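You operate a simulated robot arm through the tools that you are given. There is no shell and no other tool.

You are at the controls of a simulated robot arm. One attempt, no reset.

Task
Wind 60 more metres on to the short green bobbin.
Fine: on the hand winder: lay it in the cradle, shut the clamp, set firm tension and the stop slide to 60 m, then crank to the stop.

It is judged by the outcome, as a careful person would: the job done as asked, and still so three seconds after it is handed in. It fails if anything else is knocked over, pushed out of place, dropped, spilled or broken.

Robot
A 7-joint arm with a two-finger parallel gripper, fixed in place. Base frame: the origin is at the foot of the arm, x ahead of it, y to its left, z up; the work surface is at about z = 780. Readings come in mm, rad, newtons and seconds.
Its first joint turns from -2.897 to 2.897 rad. Payload 3.43 kg.
The TCP is the grasp point between the finger pads, 34 mm short of the fingertips. In the tool frame z runs along the fingers and y along their closing line. The gripper opens to 128 mm. The fingers are 24 mm wide and 12 mm thick; the gripper's body (48 by 130 mm) begins 96 mm behind the TCP.
Orientation is told as [roll, pitch, yaw] about the base's x, y, z axes, in that order, counted from this pose: with the fingers straight down and closing along the base's y, the tool's x points along the base's -x, its y along +y and its z along -z.

Tools
- The arm moves only by the tool servo_tool. Its argument "plan" is text: rows parted by semicolons, each of 7 numbers parted by spaces: the finger opening in mm, from 0 to 128, then the shift along the tool's x, y, z in mm, then the turn, a rotation vector about the tool's x, y, z in rad. In form: gripper tx ty tz wx wy wz; .... A call has 1 to 20 rows; each row shifts and turns the commanded pose from where the row before left it, along the tool's axes as they then stand. Rows are played at 5 a second. More than 50 mm and 0.15 rad between two rows, or a gripper value outside its range, and nothing of the call is played. Where a pose cannot be reached the arm comes as near as it can. A force on the tool above 60 N (or 10 N above the force at the start of the call, whichever is more), or a blocked arm, ends the call early, and 0.2 s more pass. Each finger travels about 153 mm/s and halts on what it meets, pressing with about 23 N; the grip force reading is that of the motor and also rises with nothing between the fingers. The clock runs only during rows and for 0.2 s after the last one: add rows that do not move to give the fingers time. It gives the time, the measured TCP pose, the force on the tool (base axes), the opening and the grip force at its end, in the units of the frame above (readings bear some noise), with the torque about the TCP (base axes, N m) and any sound that the robot's microphone picked up.
- Cameras (640 x 400 px; columns grow to the right, rows downward): "scene" is fixed at [220.3, 651.6, 1536]; the picture's right is [-0.57, -0.82, 0.00], its down [-0.70, 0.48, -0.53] and it looks along [0.43, -0.30, -0.85] (base axes); focal length 366 px, centre (320, 200). "wrist" rides on the gripper at [76, -11, -160] in the tool frame; the picture's right is [0.15, 0.99, 0.00], its down [-0.88, 0.13, -0.46] and it looks along [-0.45, 0.07, 0.89] (tool axes); focal length 234 px, centre (320, 200). There is no depth. A picture from a camera that has moved, and an enlarged one, comes with that camera's place and axes in the base frame and with its lens.
- capture(camera): a new picture of that camera. No time passes.
- inspect(camera, box): a new picture of the part [left, top, right, bottom] of that camera's present view, enlarged. No time passes.
- job_done(): hands the job in; it is judged then, once.

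Places have to be worked out from the pictures, the camera data and where the tool is seen. Open the gripper and draw the arm clear of the work before you hand the job in, unless the task says otherwise.

The tools are called after "Request:" as name(argument=value, ...) on one line, values as JSON. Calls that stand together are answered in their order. servo_tool: Moves the arm, as the interface text tells. Its arguments: {"type":"object","properties":{"plan":{"type":"string"}},"required":["plan"]} The other tools are called the same way: capture (camera) takes a picture; inspect (camera, box) takes an enlarged picture of a part of a camera's view; job_done () hands the job in.

At the start:

```text
clock: 0.0
tcp_pos: [403.9, 357.4, 1115.7]
ee_rot: [-0.001, 0.0, 0.0]
force: [-0.6, -0.5, 0.0]
moment: [0.03, 0.0, -0.01]
width: 128.0
grasp_force: 0.0
```

scene: 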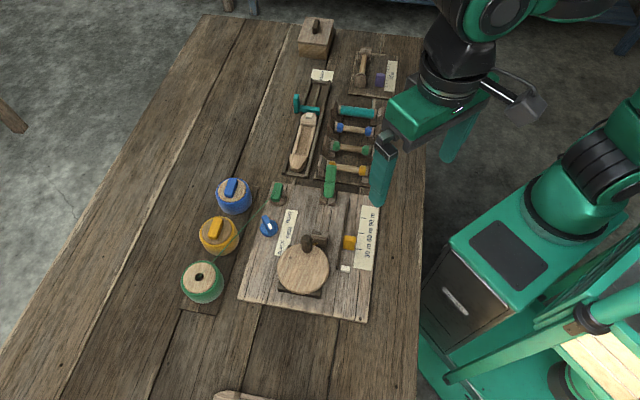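
wrist: 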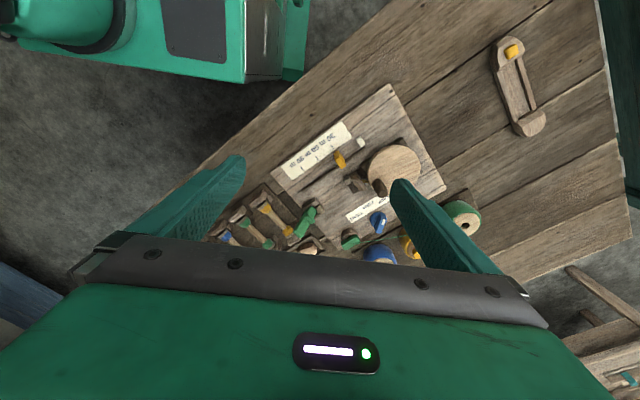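

I'll start with enlarged views of the bench to identify the winder parts and the bobbins.

Request:
inspect(camera="scene", box=[230, 170, 390, 330])

Request:
inspect(camera="scene", box=[280, 40, 440, 200])

Request:
inspect(camera="wrist", box=[200, 80, 500, 270])

Request:
inspect(camera="scene", box=[170, 160, 290, 320])

```text
2.50 times, centred on (310, 250) of scene
camera zoom: at [220.3, 651.6, 1536.0], right [-0.57, -0.82, 0.0], down [-0.7, 0.48, -0.53], along [0.43, -0.3, -0.85], focal length 916 px, centre (345, 75)
```

zoom: 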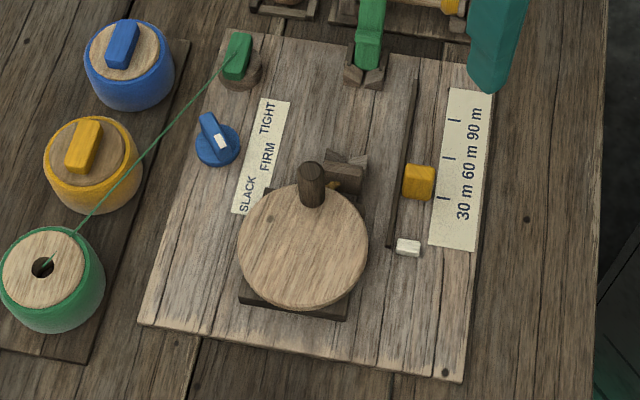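

```text
2.50 times, centred on (360, 120) of scene
camera zoom: at [220.3, 651.6, 1536.0], right [-0.57, -0.82, 0.0], down [-0.7, 0.48, -0.53], along [0.43, -0.3, -0.85], focal length 916 px, centre (220, 400)
```

zoom: 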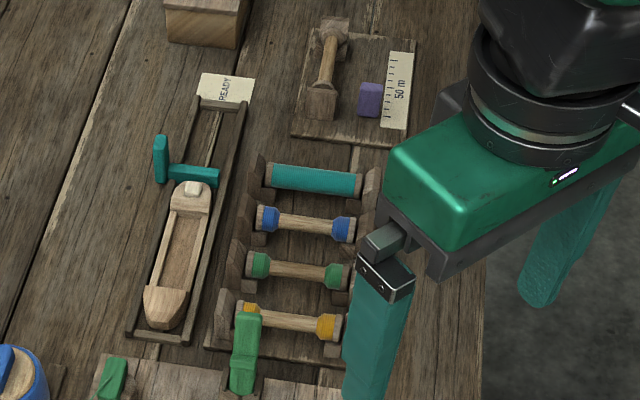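

```text
2.11 times, centred on (350, 175) of wrist
camera zoom: at [327.0, 344.5, 1275.8], right [-0.15, 0.99, 0.0], down [0.88, 0.13, 0.45], along [0.45, 0.07, -0.89], focal length 493 px, centre (257, 253)
```

zoom: 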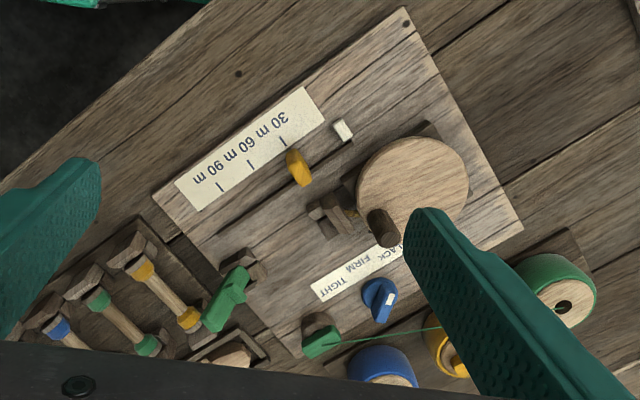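

```text
2.50 times, centred on (230, 240) of scene
camera zoom: at [220.3, 651.6, 1536.0], right [-0.57, -0.82, 0.0], down [-0.7, 0.48, -0.53], along [0.43, -0.3, -0.85], focal length 916 px, centre (545, 100)
```

zoom: 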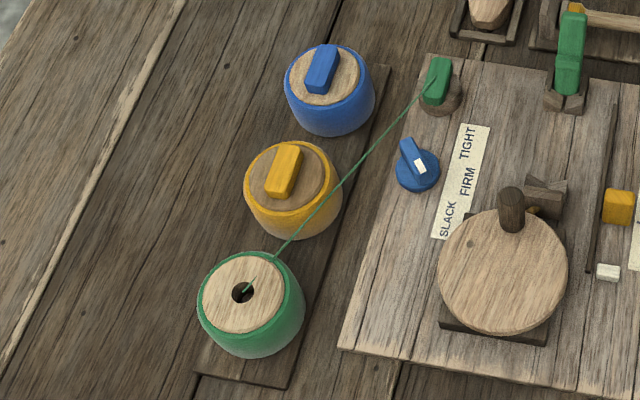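

The zoomed views are crisp, so I'll zoom tighter on each part: the winder's stop slide, tension knob, clamp and cradle, and the rack.

Request:
inspect(camera="scene", box=[290, 160, 354, 200])

Request:
inspect(camera="scene", box=[255, 170, 335, 220])

Request:
inspect(camera="scene", box=[250, 200, 314, 240])

Request:
inspect(camera="scene", box=[316, 210, 396, 280])

Request:
inspect(camera="scene", box=[270, 220, 350, 300])

Request:
inspect(camera="scene", box=[315, 95, 395, 185])

Request:
inspect(camera="scene", box=[340, 40, 404, 100])

```text
10.00 times, centred on (322, 180) of scene
camera zoom: at [220.3, 651.6, 1536.0], right [-0.57, -0.82, 0.0], down [-0.7, 0.48, -0.53], along [0.43, -0.3, -0.85], focal length 3662 px, centre (300, 400)
```

zoom: 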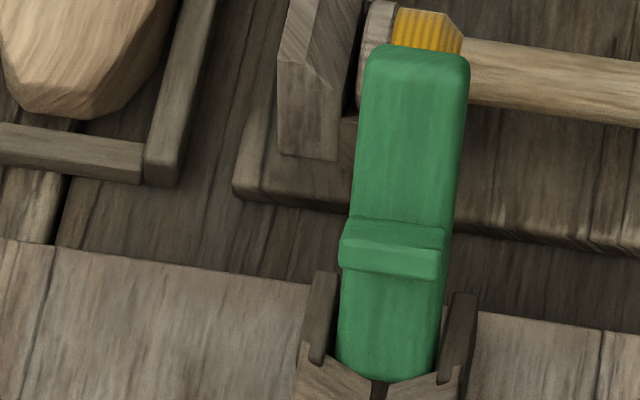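

```text
8.00 times, centred on (295, 195) of scene
camera zoom: at [220.3, 651.6, 1536.0], right [-0.57, -0.82, 0.0], down [-0.7, 0.48, -0.53], along [0.43, -0.3, -0.85], focal length 2930 px, centre (520, 240)
```

zoom: 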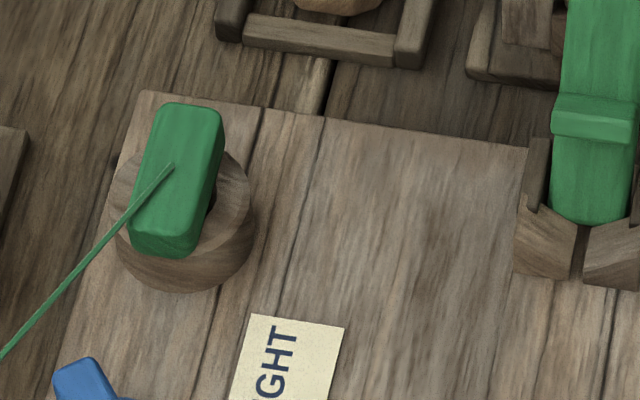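

```text
10.00 times, centred on (282, 220) of scene
camera zoom: at [220.3, 651.6, 1536.0], right [-0.57, -0.82, 0.0], down [-0.7, 0.48, -0.53], along [0.43, -0.3, -0.85], focal length 3662 px, centre (700, 0)
```

zoom: 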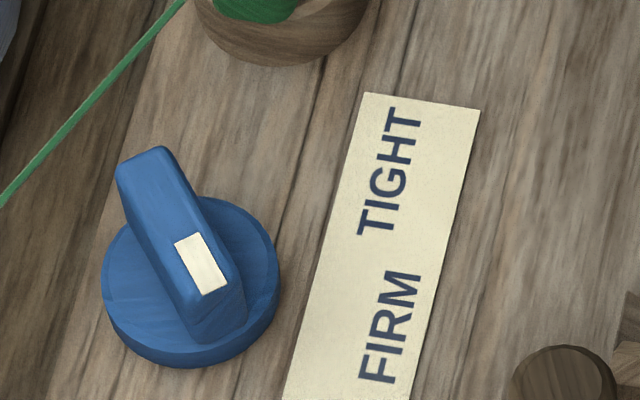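

```text
5.71 times, centred on (356, 245) of scene
camera zoom: at [220.3, 651.6, 1536.0], right [-0.57, -0.82, 0.0], down [-0.7, 0.48, -0.53], along [0.43, -0.3, -0.85], focal length 2093 px, centre (114, -57)
```

zoom: 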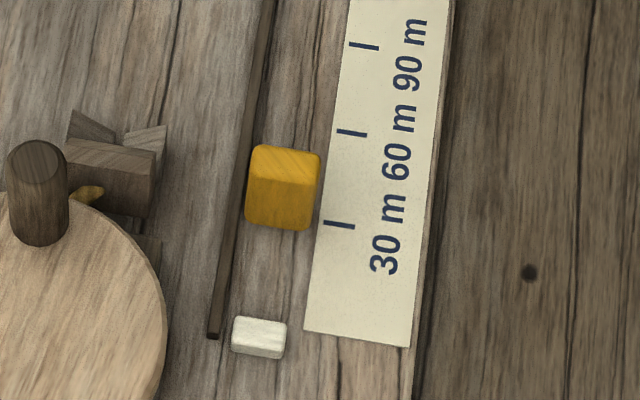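

```text
5.00 times, centred on (310, 260) of scene
camera zoom: at [220.3, 651.6, 1536.0], right [-0.57, -0.82, 0.0], down [-0.7, 0.48, -0.53], along [0.43, -0.3, -0.85], focal length 1831 px, centre (370, -100)
```

zoom: 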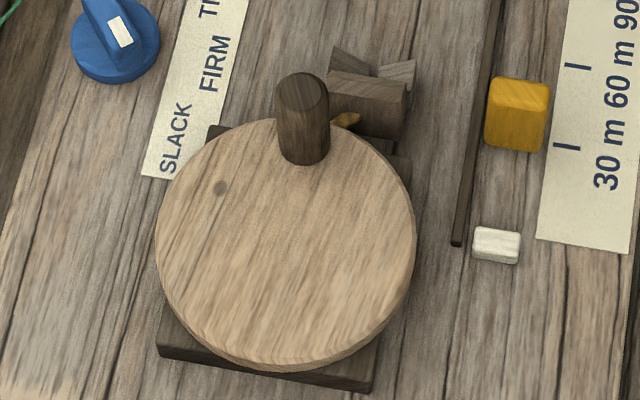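

```text
4.44 times, centred on (355, 140) of scene
camera zoom: at [220.3, 651.6, 1536.0], right [-0.57, -0.82, 0.0], down [-0.7, 0.48, -0.53], along [0.43, -0.3, -0.85], focal length 1628 px, centre (164, 467)
```

zoom: 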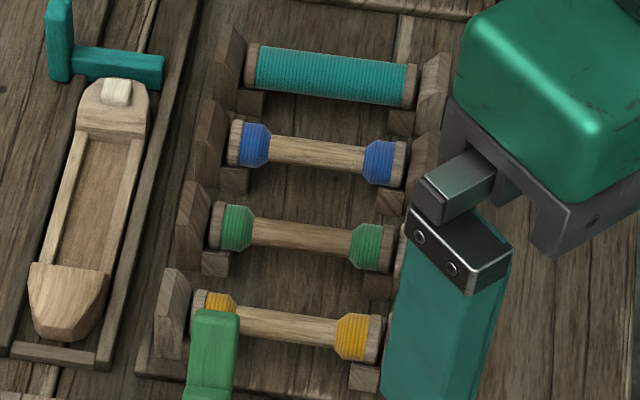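

```text
6.67 times, centred on (372, 70) of scene
camera zoom: at [220.3, 651.6, 1536.0], right [-0.57, -0.82, 0.0], down [-0.7, 0.48, -0.53], along [0.43, -0.3, -0.85], focal length 2442 px, centre (-27, 1067)
```

zoom: 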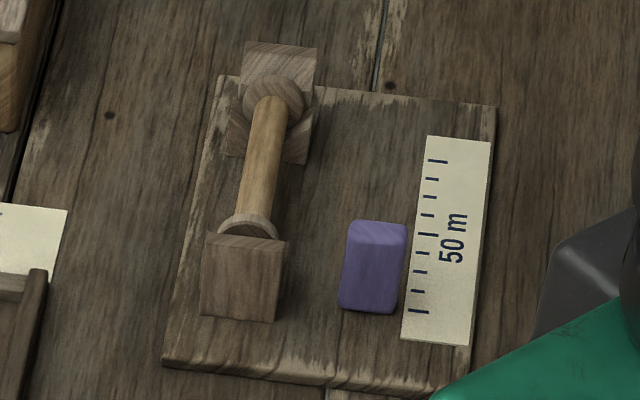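

The green bobbin (little thread left) sits in the rack at about (670, 243), with its axis along the 45° direction. The winder cradle is near (545, 414) with the clamp open. I'll hover over the bobbin with yaw +45° to see it from above.

Request:
servo_tool(plan="128 -33.25 -14.25 19.5 0 0 0;128 -33.25 -14.25 19.5 0 0 0;128 -33.25 -14.25 19.5 0 0 0;128 -33.25 -14.25 19.5 0 0 0;128 -33.25 -14.25 19.5 0 0 0;128 -33.25 -14.25 19.5 0 0 0;128 -33.25 -14.25 19.5 0 0 0;128 -33.25 -14.25 19.5 0 0 0;128 0 0 0 0 0 -0.131;128 0 0 0 0 0 -0.131;128 0 0 0 0 0 -0.131;128 0 0 0 0 0 -0.131;128 0 0 0 0 0 -0.131;128 0 0 0 0 0 -0.1304;128 0 0 0 0 0 0;128 0 0 0 0 0 0")

```text
clock: 3.4
tcp_pos: [654.7, 243.2, 969.0]
ee_rot: [-0.009, -0.009, 0.788]
force: [0.6, -0.1, 0.4]
moment: [0.0, 0.01, 0.01]
width: 128.0
grasp_force: 0.1
```

Request:
capture(camera="wrist")

Request:
capture(camera="scene")

Request:
servo_tool(plan="128 0 0 0 0 0 0")

```text
taken
camera wrist: at [608.1, 180.5, 1127.1], right [-0.8, 0.6, -0.01], down [0.52, 0.72, 0.46], along [0.28, 0.37, -0.89], focal length 234 px, centre (320, 200)
```

wrist: 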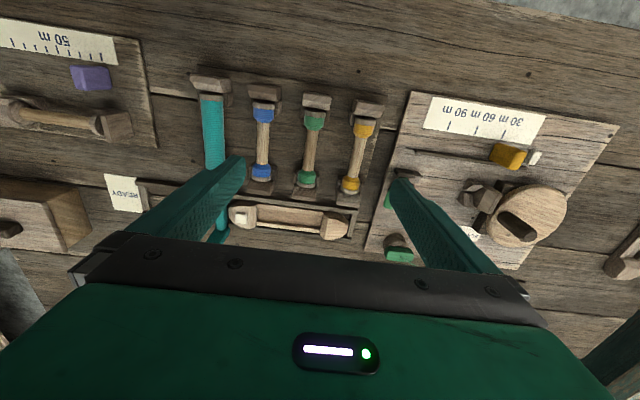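

```text
taken
```

scene: 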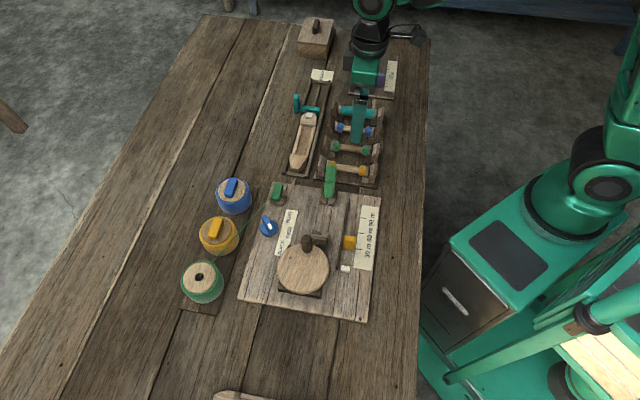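

```text
clock: 3.8
tcp_pos: [654.5, 243.2, 967.7]
ee_rot: [-0.009, -0.008, 0.786]
force: [-0.5, 0.1, 0.5]
moment: [0.0, -0.03, 0.0]
width: 128.3
grasp_force: 0.1
```

The arm sits about 15 mm short in x of what I commanded, so I'll correct from the readings. Zooming the wrist view onto the rack and clamp to triangulate them.

Request:
inspect(camera="wrist", box=[240, 80, 400, 200])

Request:
inspect(camera="wrist", box=[360, 80, 600, 270])

Request:
inspect(camera="scene", box=[316, 80, 396, 130])

```text
3.33 times, centred on (320, 140) of wrist
camera zoom: at [608.0, 180.5, 1127.1], right [-0.8, 0.6, -0.01], down [0.52, 0.71, 0.46], along [0.28, 0.37, -0.89], focal length 781 px, centre (320, 400)
```

zoom: 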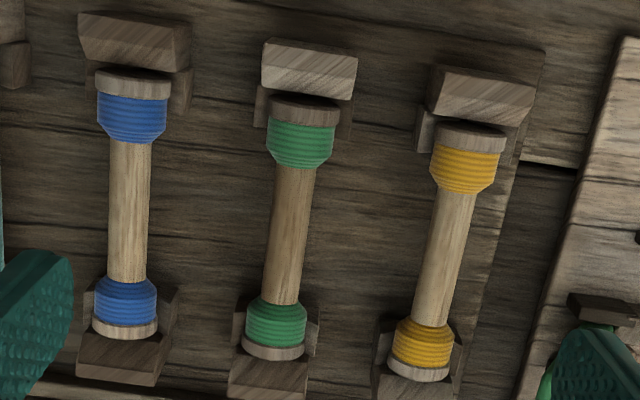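

```text
2.11 times, centred on (480, 175) of wrist
camera zoom: at [608.0, 180.5, 1127.1], right [-0.8, 0.6, -0.01], down [0.52, 0.71, 0.46], along [0.28, 0.37, -0.89], focal length 493 px, centre (-17, 253)
```

zoom: 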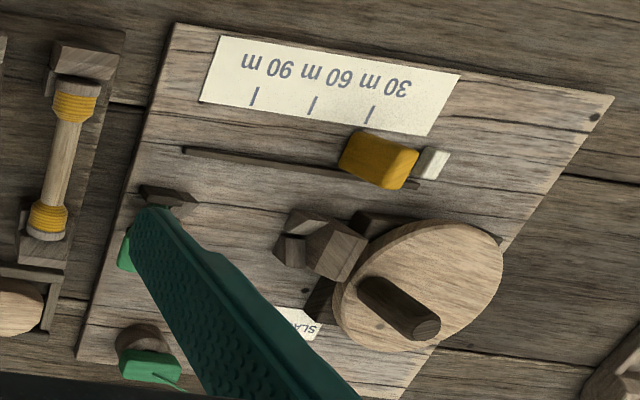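

```text
8.00 times, centred on (356, 105) of scene
camera zoom: at [220.3, 651.6, 1536.0], right [-0.57, -0.82, 0.0], down [-0.7, 0.48, -0.53], along [0.43, -0.3, -0.85], focal length 2930 px, centre (32, 960)
```

zoom: 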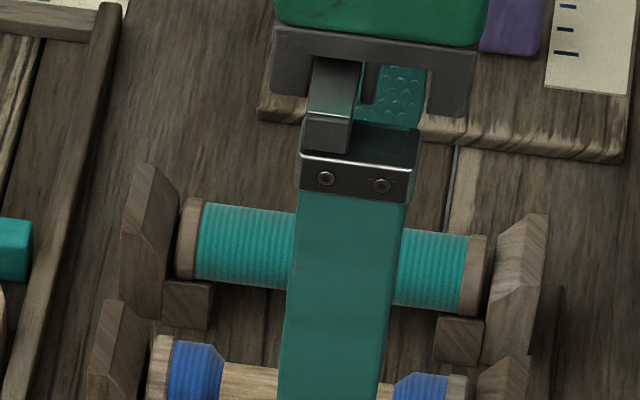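

Triangulating the two views puts the green bobbin's core at about (673, 239, 809). I'll close to 50 mm so the fingers miss the neighbouring bobbins, shift over it and descend partway.

Request:
servo_tool(plan="50 -10 -16 0 0 0 0;50 0 0 0 0 0 0;50 0 0 0 0 0 0;50 0 0 30 0 0 0;50 0 0 30 0 0 0;50 0 0 25 0 0 0;50 0 0 0 0 0 0;50 0 0 0 0 0 0")

Request:
inspect(camera="wrist", box=[200, 60, 440, 210])

Request:
inspect(camera="scene", box=[316, 110, 396, 160])

```text
clock: 5.6
tcp_pos: [675.9, 238.6, 881.4]
ee_rot: [-0.008, -0.008, 0.785]
force: [0.4, -1.6, -0.2]
moment: [-0.01, 0.01, 0.02]
width: 49.9
grasp_force: 0.0
```

```text
2.67 times, centred on (320, 135) of wrist
camera zoom: at [628.2, 176.4, 1041.1], right [-0.8, 0.6, -0.01], down [0.53, 0.71, 0.46], along [0.28, 0.37, -0.89], focal length 624 px, centre (320, 373)
```

zoom: 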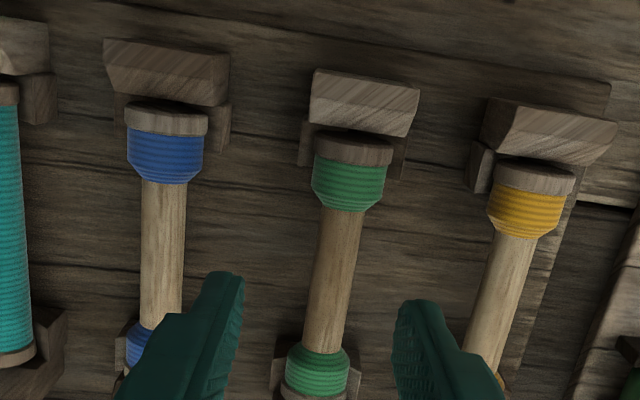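

```text
8.00 times, centred on (356, 135) of scene
camera zoom: at [220.3, 651.6, 1536.0], right [-0.57, -0.82, 0.0], down [-0.7, 0.48, -0.53], along [0.43, -0.3, -0.85], focal length 2930 px, centre (32, 720)
```

zoom: 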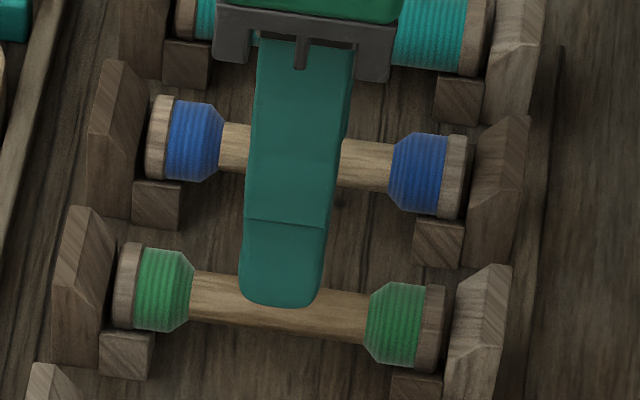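

The fingers straddle the bobbin but need about 5 mm more along tool y to centre. I'll shift, then descend to z≈829, which keeps the fingertips above the rack base.

Request:
servo_tool(plan="50 1 5 0 0 0 0;50 0 0 0 0 0 0;50 0 0 18 0 0 0;50 0 0 18 0 0 0;50 0 0 16 0 0 0;50 0 0 0 0 0 0;50 0 0 0 0 0 0")

Request:
inspect(camera="wrist", box=[200, 60, 440, 210])

Request:
inspect(camera="scene", box=[316, 110, 396, 160])

```text
clock: 7.2
tcp_pos: [671.4, 240.9, 831.6]
ee_rot: [-0.011, -0.011, 0.786]
force: [0.3, 0.4, -0.4]
moment: [-0.01, 0.0, 0.04]
width: 50.0
grasp_force: 0.0
```

```text
2.67 times, centred on (320, 135) of wrist
camera zoom: at [623.7, 179.2, 989.6], right [-0.8, 0.6, -0.01], down [0.53, 0.71, 0.46], along [0.28, 0.37, -0.89], focal length 624 px, centre (320, 373)
```

zoom: 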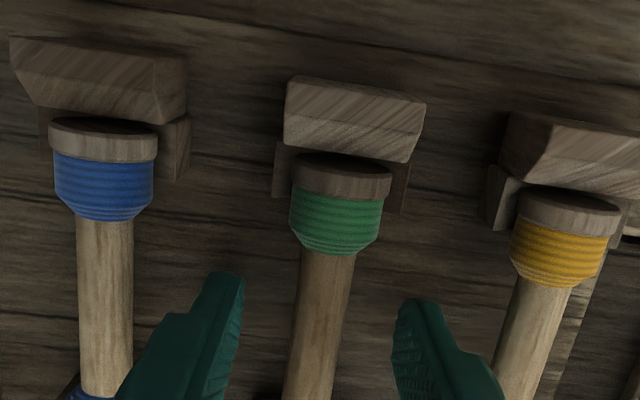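

```text
8.00 times, centred on (356, 135) of scene
camera zoom: at [220.3, 651.6, 1536.0], right [-0.57, -0.82, 0.0], down [-0.7, 0.48, -0.53], along [0.43, -0.3, -0.85], focal length 2930 px, centre (32, 720)
```

zoom: 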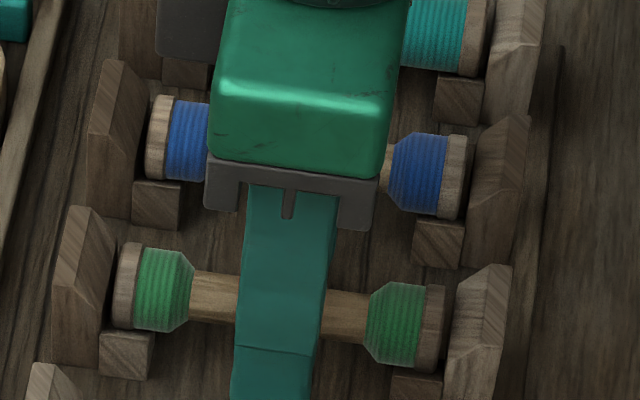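

Centred along the bobbin and clear of the neighbours. Now I close the fingers on the core.

Request:
servo_tool(plan="30 0 0 0 0 0 0;20 0 0 0 0 0 0;10 0 0 0 0 0 0;5 0 0 0 0 0 0;5 0 0 0 0 0 0")

Request:
inspect(camera="wrist", box=[200, 60, 440, 210])

```text
clock: 8.4
tcp_pos: [671.9, 241.2, 830.6]
ee_rot: [-0.009, -0.01, 0.785]
force: [1.0, -1.7, 5.6]
moment: [0.04, -0.1, -0.06]
width: 18.7
grasp_force: 22.9
```

```text
2.67 times, centred on (320, 135) of wrist
camera zoom: at [623.8, 179.2, 989.9], right [-0.8, 0.6, -0.01], down [0.52, 0.71, 0.46], along [0.28, 0.37, -0.89], focal length 624 px, centre (320, 373)
```

zoom: 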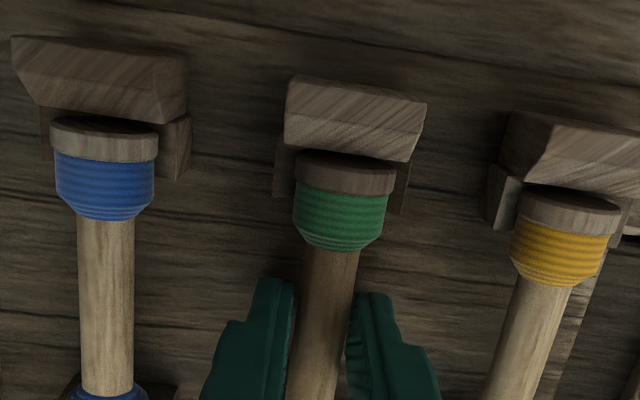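

Gripped at 18.7 mm with 23 N. Lifting straight up.

Request:
servo_tool(plan="5 0 0 -10 0 0 0;5 0 0 -20 0 0 0;5 0 0 -30 0 0 0;5 0 0 -30 0 0 0;5 0 0 -30 0 0 0;5 0 0 0 0 0 0;5 0 0 0 0 0 0")

Request:
capture(camera="scene")

Request:
capture(camera="wrist")

Request:
inspect(camera="scene", box=[316, 70, 412, 170])

```text
clock: 10.0
tcp_pos: [670.6, 240.6, 953.7]
ee_rot: [-0.01, -0.008, 0.785]
force: [-0.3, 0.8, -0.6]
moment: [0.0, 0.03, -0.02]
width: 18.7
grasp_force: 22.7
```

```text
taken
```

scene: 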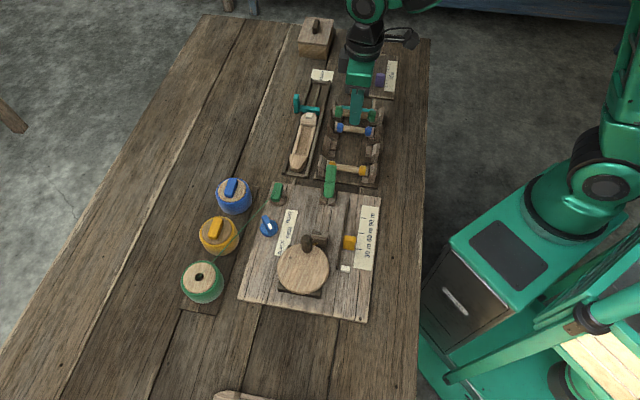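

```text
taken
camera wrist: at [623.0, 179.3, 1112.1], right [-0.8, 0.6, -0.01], down [0.53, 0.71, 0.46], along [0.28, 0.37, -0.89], focal length 234 px, centre (320, 200)
```

wrist: 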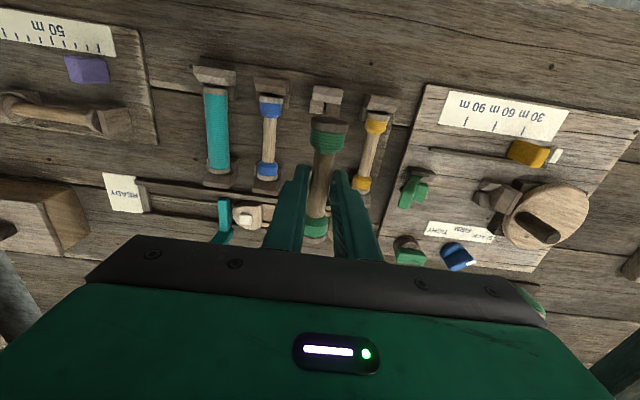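

```text
4.00 times, centred on (364, 120) of scene
camera zoom: at [220.3, 651.6, 1536.0], right [-0.57, -0.82, 0.0], down [-0.7, 0.48, -0.53], along [0.43, -0.3, -0.85], focal length 1465 px, centre (144, 520)
```

zoom: 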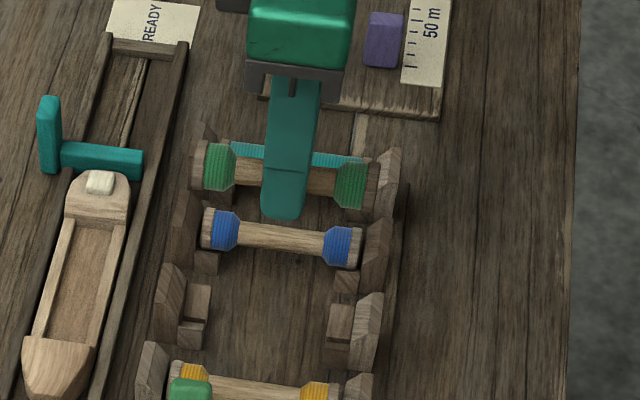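

The bobbin is held square to the tool, about 21 mm below the TCP. I'll carry it at this height over the cradle and turn it 90° to line up with the cradle axis.

Request:
servo_tool(plan="5 -6.8 42.3 0 0 0 0;5 -6.8 42.3 0 0 0 0;5 -6.8 42.3 0 0 0 0;5 -6.8 42.3 0 0 0 0;5 -6.8 42.3 0 0 0 0;5 0 0 0 0 0 0.131;5 0 0 0 0 0 0.131;5 0 0 0 0 0 0.131;5 0 0 0 0 0 0.131;5 0 0 0 0 0 0.131;5 0 0 0 0 0 0.131;5 0 0 0 0 0 0.131;5 0 0 0 0 0 0.131;5 0 0 0 0 0 0.131;5 0 0 0 0 0 0.131;5 0 0 0 0 0 0.131;5 0 0 0 0 0 0.13;5 0 0 0 0 0 0;5 0 0 0 0 0 0")

Request:
capture(camera="wrist")

Request:
capture(camera="scene")

```text
clock: 14.0
tcp_pos: [544.3, 414.8, 950.3]
ee_rot: [0.008, -0.01, -0.785]
force: [-0.3, 0.1, -1.1]
moment: [-0.01, 0.01, -0.01]
width: 18.9
grasp_force: 22.9
```

```text
taken
camera wrist: at [481.2, 459.6, 1109.3], right [0.6, 0.8, 0.01], down [0.71, -0.53, 0.46], along [0.38, -0.27, -0.89], focal length 234 px, centre (320, 200)
```

wrist: 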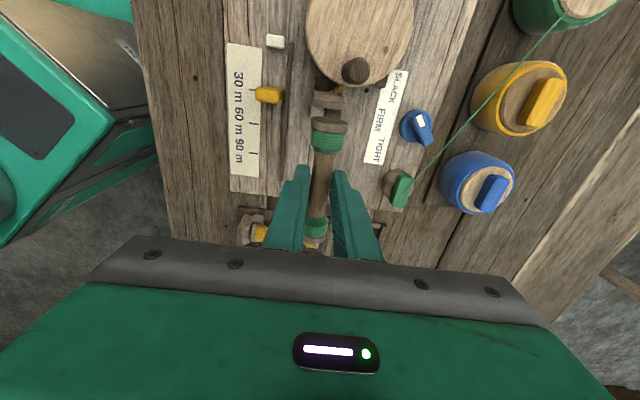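

```text
taken
```

scene: 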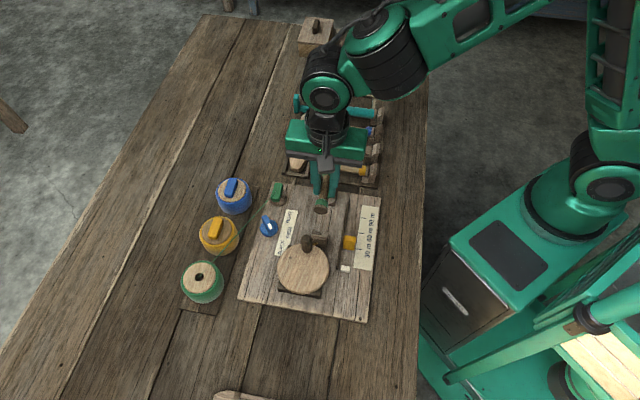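

Pose reached cleanly. Zooming in on the cradle ends from the wrist and scene cameras to measure their positions.

Request:
inspect(camera="wrist", box=[260, 40, 420, 140])

Request:
inspect(camera="scene", box=[284, 170, 364, 250])

Request:
inspect(camera="wrist", box=[210, 150, 410, 260])

```text
4.00 times, centred on (340, 90) of wrist
camera zoom: at [481.2, 459.6, 1109.3], right [0.6, 0.8, 0.01], down [0.71, -0.53, 0.46], along [0.38, -0.27, -0.89], focal length 937 px, centre (240, 640)
```

zoom: 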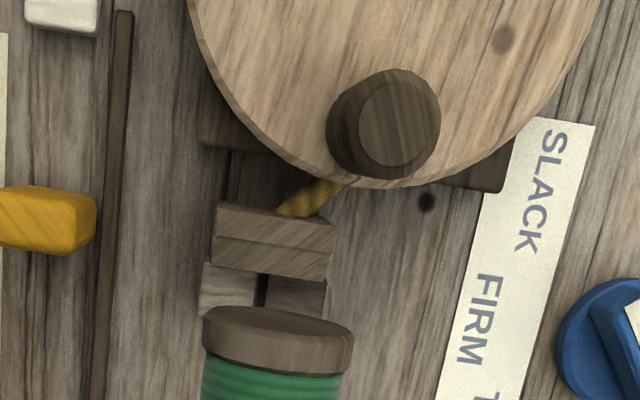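

```text
5.00 times, centred on (324, 210) of scene
camera zoom: at [220.3, 651.6, 1536.0], right [-0.57, -0.82, 0.0], down [-0.7, 0.48, -0.53], along [0.43, -0.3, -0.85], focal length 1831 px, centre (300, 150)
```

zoom: 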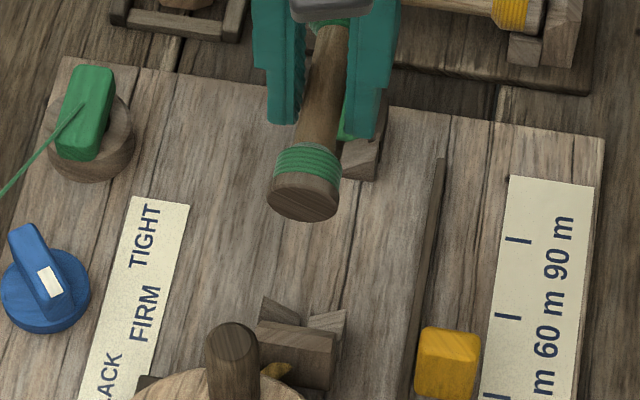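

```text
3.20 times, centred on (310, 205) of wrist
camera zoom: at [481.2, 459.6, 1109.3], right [0.6, 0.8, 0.01], down [0.71, -0.53, 0.46], along [0.38, -0.27, -0.89], focal length 749 px, centre (352, 184)
```

zoom: 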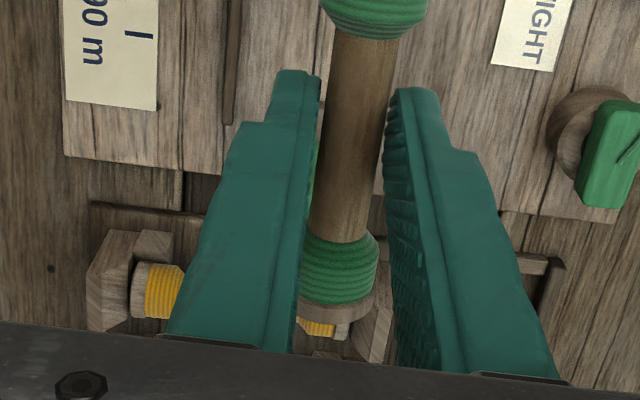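

Calibrating against the held bobbin, both cameras agree within about 2 mm. The cradle line needs about +1.5 mm sideways and +2.5 mm toward the clamp. I'll shift and go down to a hover just above the cradle to check.

Request:
servo_tool(plan="5 -2.5 1.5 0 0 0 0;5 0 0 20 0 0 0;5 0 0 20 0 0 0;5 0 0 20 0 0 0;5 0 0 15 0 0 0;5 0 0 0 0 0 0;5 0 0 0 0 0 0")

Request:
inspect(camera="wrist", box=[260, 40, 420, 140])

Request:
inspect(camera="scene", box=[284, 170, 364, 250])

Request:
inspect(camera="wrist", box=[260, 140, 380, 240])

```text
clock: 15.6
tcp_pos: [548.0, 414.0, 873.2]
ee_rot: [0.009, -0.008, -0.785]
force: [0.0, -1.3, -1.0]
moment: [-0.02, -0.04, 0.0]
width: 18.8
grasp_force: 23.2
```

```text
4.00 times, centred on (340, 90) of wrist
camera zoom: at [484.6, 459.5, 1033.4], right [0.6, 0.8, 0.01], down [0.71, -0.53, 0.46], along [0.38, -0.27, -0.89], focal length 937 px, centre (240, 640)
```

zoom: 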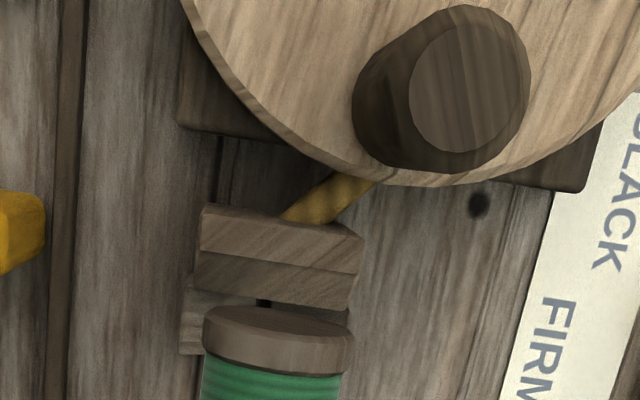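

```text
5.00 times, centred on (324, 210) of scene
camera zoom: at [220.3, 651.6, 1536.0], right [-0.57, -0.82, 0.0], down [-0.7, 0.48, -0.53], along [0.43, -0.3, -0.85], focal length 1831 px, centre (300, 150)
```

zoom: 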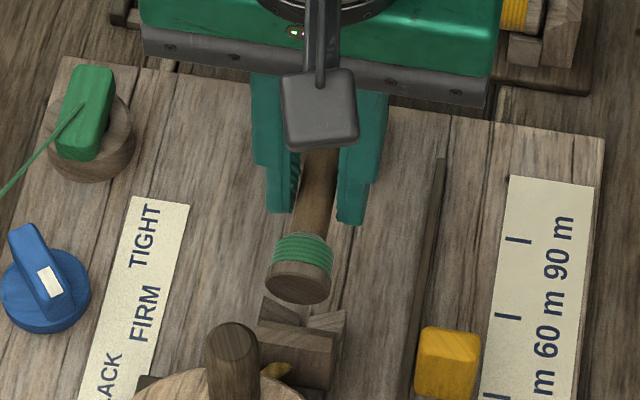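

```text
4.00 times, centred on (320, 190) of wrist
camera zoom: at [484.6, 459.5, 1033.4], right [0.6, 0.8, 0.01], down [0.71, -0.53, 0.46], along [0.38, -0.27, -0.89], focal length 937 px, centre (320, 240)
```

zoom: 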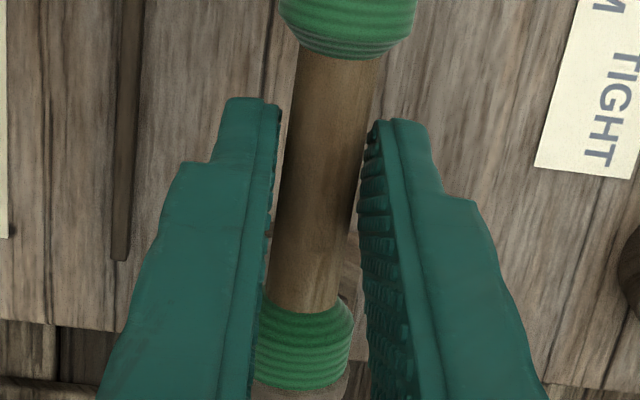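

Laterally the bobbin is lined up with the head V within about 1 mm, with little clearance to the head block. I'll nudge 1 mm toward the clamp and descend 20 mm, then continue in small steps.

Request:
servo_tool(plan="5 -1 0 0 0 0 0;5 0 0 10 0 0 0;5 0 0 10 0 0 0;5 0 0 0 0 0 0;5 0 0 0 0 0 0")

Request:
inspect(camera="wrist", box=[260, 40, 420, 140])

Request:
inspect(camera="scene", box=[284, 170, 364, 250])

Request:
inspect(camera="wrist", box=[260, 140, 380, 240])

```text
clock: 16.8
tcp_pos: [548.0, 413.1, 855.7]
ee_rot: [0.009, -0.011, -0.786]
force: [0.2, 0.5, -1.0]
moment: [0.0, -0.01, -0.04]
width: 18.6
grasp_force: 22.7
```

```text
4.00 times, centred on (340, 90) of wrist
camera zoom: at [485.8, 459.1, 1013.9], right [0.6, 0.8, 0.01], down [0.71, -0.53, 0.46], along [0.38, -0.27, -0.89], focal length 937 px, centre (240, 640)
```

zoom: 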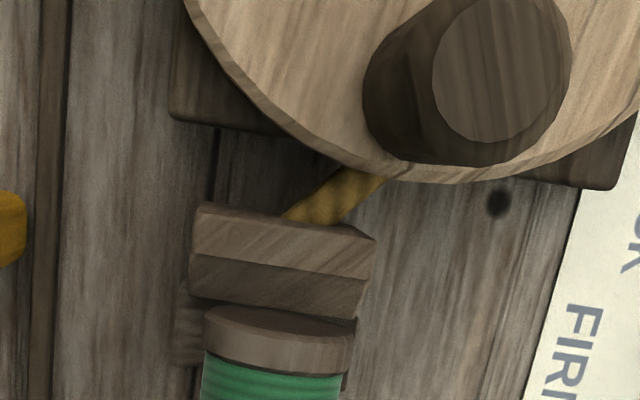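

```text
5.00 times, centred on (324, 210) of scene
camera zoom: at [220.3, 651.6, 1536.0], right [-0.57, -0.82, 0.0], down [-0.7, 0.48, -0.53], along [0.43, -0.3, -0.85], focal length 1831 px, centre (300, 150)
```

zoom: 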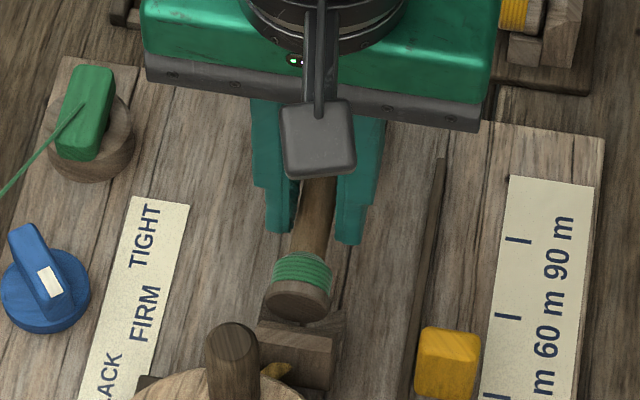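

```text
4.00 times, centred on (320, 190) of wrist
camera zoom: at [485.8, 459.1, 1013.9], right [0.6, 0.8, 0.01], down [0.71, -0.53, 0.46], along [0.38, -0.27, -0.89], focal length 937 px, centre (320, 240)
```

zoom: 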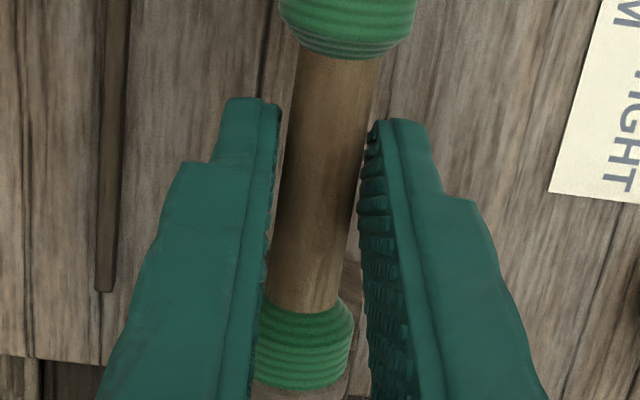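

Still no contact (axis at z≈835). Continuing down in small steps.

Request:
servo_tool(plan="5 0 0 4 0 0 0;5 0 0 4 0 0 0;5 0 0 0 0 0 0")

Request:
inspect(camera="wrist", box=[260, 40, 420, 140])

```text
clock: 17.6
tcp_pos: [549.5, 413.4, 846.4]
ee_rot: [0.01, -0.01, -0.786]
force: [1.2, -0.5, 0.4]
moment: [-0.01, -0.03, -0.03]
width: 18.8
grasp_force: 23.4
```

```text
4.00 times, centred on (340, 90) of wrist
camera zoom: at [486.5, 459.1, 1005.8], right [0.6, 0.8, 0.01], down [0.71, -0.53, 0.46], along [0.38, -0.27, -0.89], focal length 937 px, centre (240, 640)
```

zoom: 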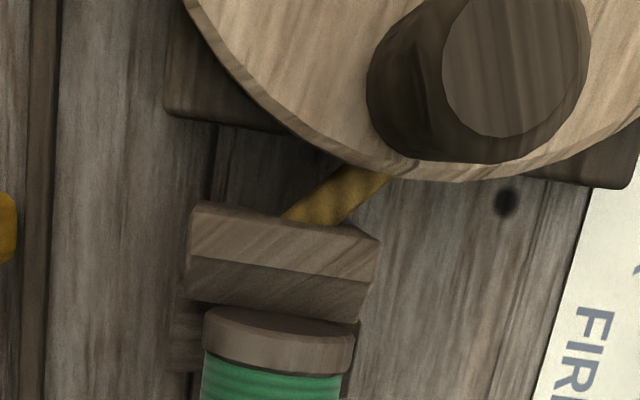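

No contact yet; two more 4 mm steps.

Request:
servo_tool(plan="5 0 0 4 0 0 0;5 0 0 0 0 0 0")

Request:
servo_tool(plan="5 0 0 4 0 0 0;5 0 0 0 0 0 0")

Request:
inspect(camera="wrist", box=[260, 40, 420, 140])

Request:
inspect(camera="scene", box=[284, 170, 364, 250])

```text
clock: 18.2
tcp_pos: [550.7, 413.0, 842.3]
ee_rot: [0.008, -0.009, -0.784]
force: [0.7, -0.9, -1.0]
moment: [-0.02, 0.0, -0.01]
width: 18.8
grasp_force: 23.0
```

```text
clock: 18.8
tcp_pos: [548.8, 412.3, 838.7]
ee_rot: [0.009, -0.01, -0.785]
force: [-0.2, 0.2, -1.0]
moment: [0.02, -0.02, 0.01]
width: 18.6
grasp_force: 22.6
```

```text
4.00 times, centred on (340, 90) of wrist
camera zoom: at [486.3, 458.8, 998.1], right [0.6, 0.8, 0.01], down [0.71, -0.53, 0.46], along [0.38, -0.27, -0.89], focal length 937 px, centre (240, 640)
```

zoom: 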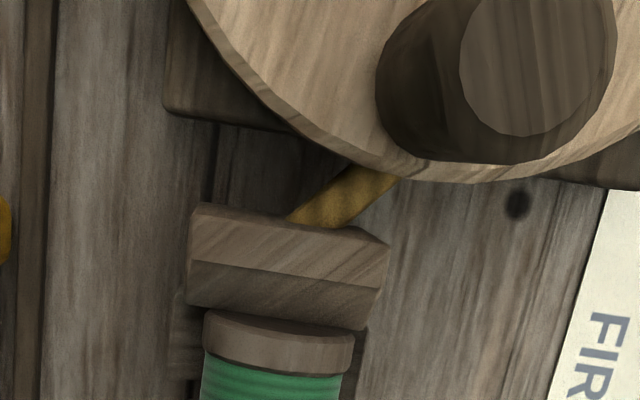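

```text
5.00 times, centred on (324, 210) of scene
camera zoom: at [220.3, 651.6, 1536.0], right [-0.57, -0.82, 0.0], down [-0.7, 0.48, -0.53], along [0.43, -0.3, -0.85], focal length 1831 px, centre (300, 150)
```

zoom: 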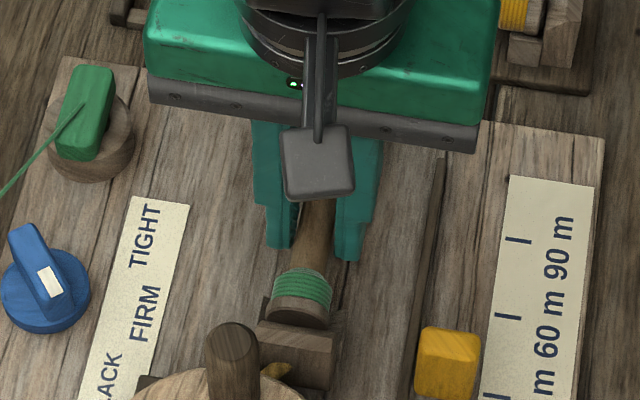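

The flange is entering the V, axis around z≈818 and still no contact force. Continuing in 3 mm steps.

Request:
servo_tool(plan="5 0 0 3 0 0 0;5 0 0 0 0 0 0")

Request:
servo_tool(plan="5 0 0 2 0 0 0;5 0 0 0 0 0 0")

Request:
inspect(camera="scene", box=[284, 170, 364, 250])

Request:
inspect(camera="wrist", box=[260, 40, 420, 140])

```text
clock: 19.4
tcp_pos: [549.2, 412.6, 836.2]
ee_rot: [0.009, -0.008, -0.786]
force: [-0.3, 0.1, 0.0]
moment: [0.0, 0.03, 0.0]
width: 19.0
grasp_force: 23.2
```

```text
clock: 20.0
tcp_pos: [549.4, 413.8, 832.8]
ee_rot: [0.009, -0.009, -0.786]
force: [-0.2, -1.6, 4.4]
moment: [-0.05, -0.02, 0.01]
width: 19.0
grasp_force: 23.0
```

```text
5.00 times, centred on (324, 210) of scene
camera zoom: at [220.3, 651.6, 1536.0], right [-0.57, -0.82, 0.0], down [-0.7, 0.48, -0.53], along [0.43, -0.3, -0.85], focal length 1831 px, centre (300, 150)
```

zoom: 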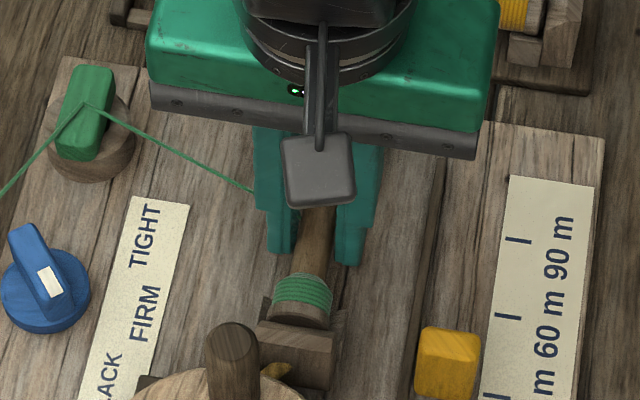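

```text
4.00 times, centred on (340, 90) of wrist
camera zoom: at [486.2, 458.3, 992.9], right [0.6, 0.8, 0.01], down [0.71, -0.53, 0.46], along [0.38, -0.27, -0.89], focal length 937 px, centre (240, 640)
```

zoom: 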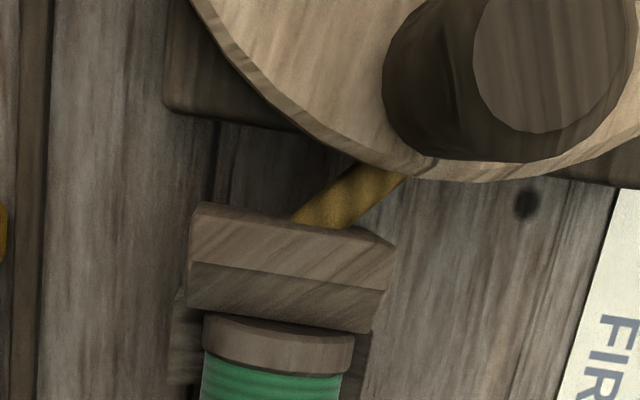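

Contact is registering (4.4 N), and the thread now leads from the guide to the bobbin, so it's seated in the cradle. One more 1 mm press to bed it, then I release gently with a small opening.

Request:
servo_tool(plan="5 0 0 1 0 0 0;5 0 0 0 0 0 0;24 0 0 0 0 0 0;34 0 0 0 0 0 0;44 0 0 0 0 0 0;50 0 0 0 0 0 0;50 0 0 0 0 0 0")

Request:
inspect(camera="wrist", box=[240, 60, 400, 210])

Request:
inspect(camera="scene", box=[284, 170, 364, 250])

```text
clock: 21.6
tcp_pos: [548.4, 413.3, 833.1]
ee_rot: [0.009, -0.008, -0.787]
force: [-0.6, -0.3, -0.2]
moment: [0.0, 0.03, -0.02]
width: 49.9
grasp_force: 0.0
```

```text
2.67 times, centred on (320, 135) of wrist
camera zoom: at [486.3, 458.5, 991.8], right [0.6, 0.8, 0.01], down [0.71, -0.53, 0.46], along [0.38, -0.27, -0.89], focal length 624 px, centre (320, 373)
```

zoom: 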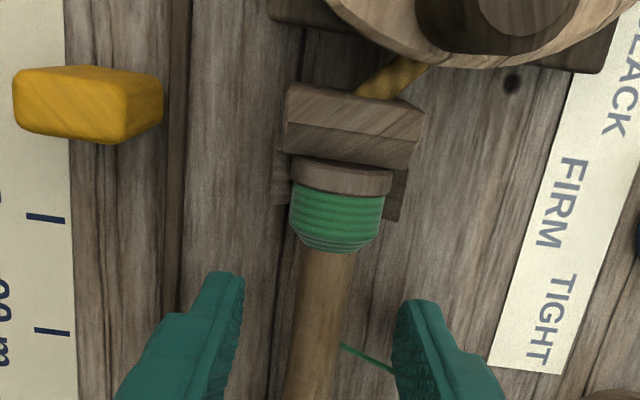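

```text
5.00 times, centred on (324, 210) of scene
camera zoom: at [220.3, 651.6, 1536.0], right [-0.57, -0.82, 0.0], down [-0.7, 0.48, -0.53], along [0.43, -0.3, -0.85], focal length 1831 px, centre (300, 150)
```

zoom: 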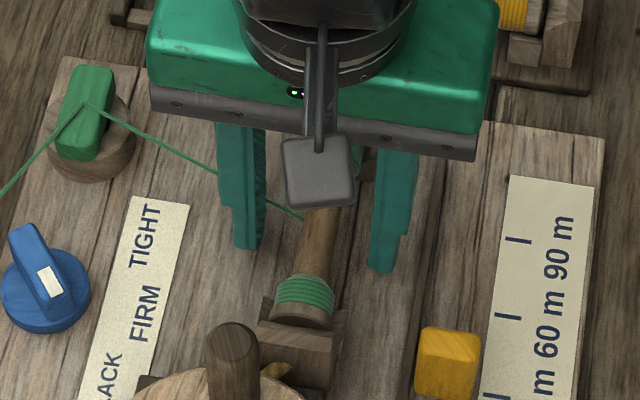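

The bobbin stays seated after release. I'll rise straight up and back off to view the clamp lever.

Request:
servo_tool(plan="50 0 0 -15 0 0 0;50 0 0 -30 0 0 0;50 0 0 -40 0 0 0;50 0 0 -40 0 0 0;50 0 0 -30 0 0 0;50 0 0 0 0 0 0")

Request:
capture(camera="wrist")

Request:
inspect(camera="scene", box=[284, 150, 364, 250])

Request:
inspect(camera="wrist", box=[240, 80, 400, 240])

```text
clock: 23.0
tcp_pos: [546.0, 414.8, 985.6]
ee_rot: [0.01, -0.007, -0.788]
force: [-0.2, -0.6, 1.6]
moment: [-0.02, 0.01, -0.01]
width: 50.0
grasp_force: 0.2
```

```text
taken
camera wrist: at [483.3, 459.1, 1146.0], right [0.6, 0.8, 0.01], down [0.71, -0.53, 0.46], along [0.38, -0.27, -0.89], focal length 234 px, centre (320, 200)
```

wrist: 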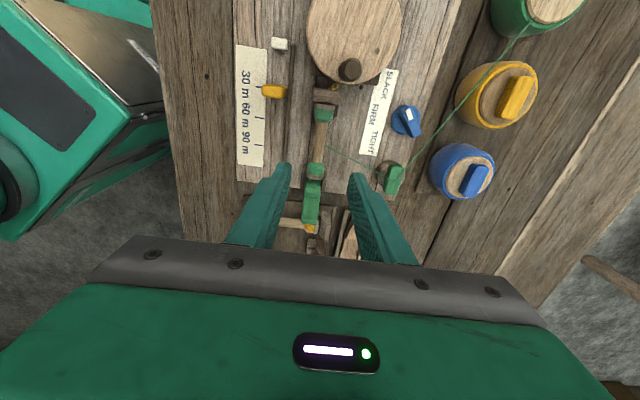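

```text
4.00 times, centred on (324, 200) of scene
camera zoom: at [220.3, 651.6, 1536.0], right [-0.57, -0.82, 0.0], down [-0.7, 0.48, -0.53], along [0.43, -0.3, -0.85], focal length 1465 px, centre (304, 200)
```

zoom: 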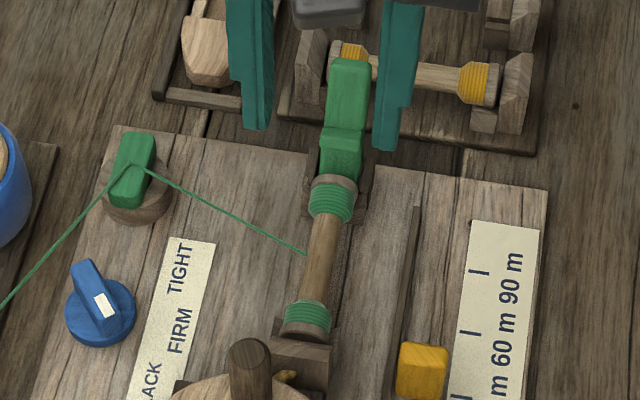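

```text
2.50 times, centred on (320, 160) of wrist
camera zoom: at [483.3, 459.1, 1146.0], right [0.6, 0.8, 0.01], down [0.71, -0.53, 0.46], along [0.38, -0.27, -0.89], focal length 585 px, centre (320, 300)
```

zoom: 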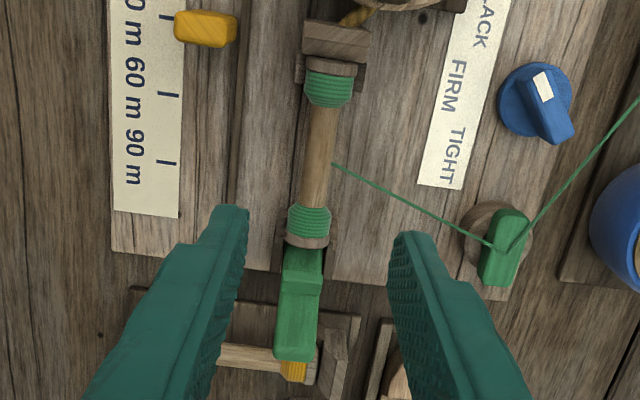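

The bobbin lies properly in both V's, with the clamp lever standing up just behind the far flange. I need its height, so I'll shift sideways (+e2) to view it from an angle.

Request:
servo_tool(plan="50 -20 35 10 0 0 0;50 -20 35 10 0 0 0;50 0 35 10 0 0 0;50 0 35 10 0 0 0;50 0 0 0 0 0 0;50 0 0 0 0 0 0")

Request:
capture(camera="wrist")

Request:
inspect(camera="wrist", box=[100, 80, 260, 240])

Request:
inspect(camera="scene", box=[300, 150, 364, 210])

```text
clock: 24.4
tcp_pos: [674.4, 483.5, 949.1]
ee_rot: [0.009, -0.007, -0.788]
force: [-0.1, 0.2, -0.3]
moment: [0.03, 0.01, 0.03]
width: 50.1
grasp_force: 0.0
```

```text
taken
camera wrist: at [611.0, 528.0, 1107.0], right [0.6, 0.8, 0.01], down [0.71, -0.53, 0.46], along [0.38, -0.27, -0.89], focal length 234 px, centre (320, 200)
```

wrist: 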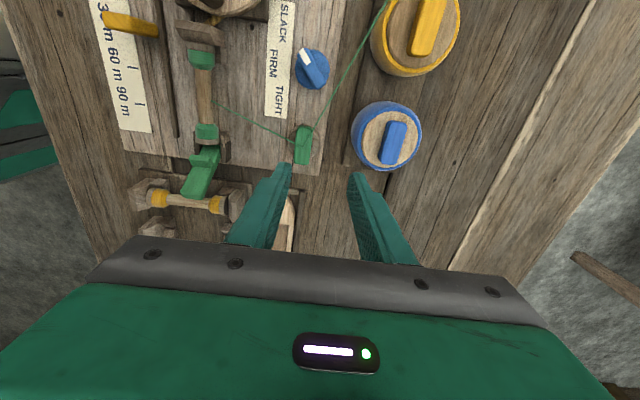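

```text
2.50 times, centred on (180, 160) of wrist
camera zoom: at [611.0, 528.0, 1107.0], right [0.6, 0.8, 0.01], down [0.71, -0.53, 0.46], along [0.38, -0.27, -0.89], focal length 585 px, centre (670, 300)
```

zoom: 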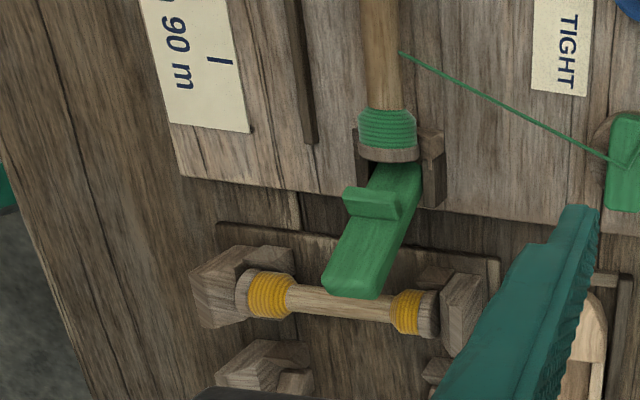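

```text
6.67 times, centred on (332, 180) of scene
camera zoom: at [220.3, 651.6, 1536.0], right [-0.57, -0.82, 0.0], down [-0.7, 0.48, -0.53], along [0.43, -0.3, -0.85], focal length 2442 px, centre (240, 333)
```

zoom: 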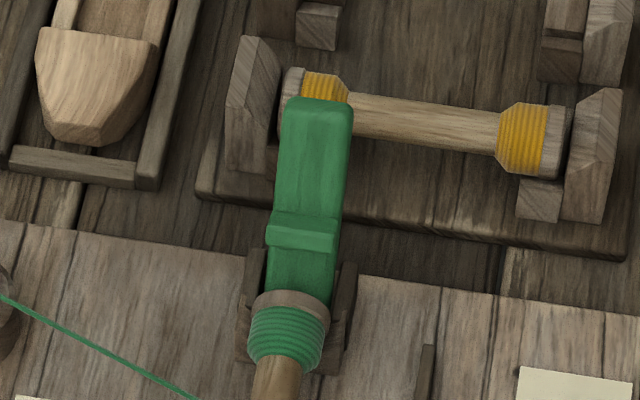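

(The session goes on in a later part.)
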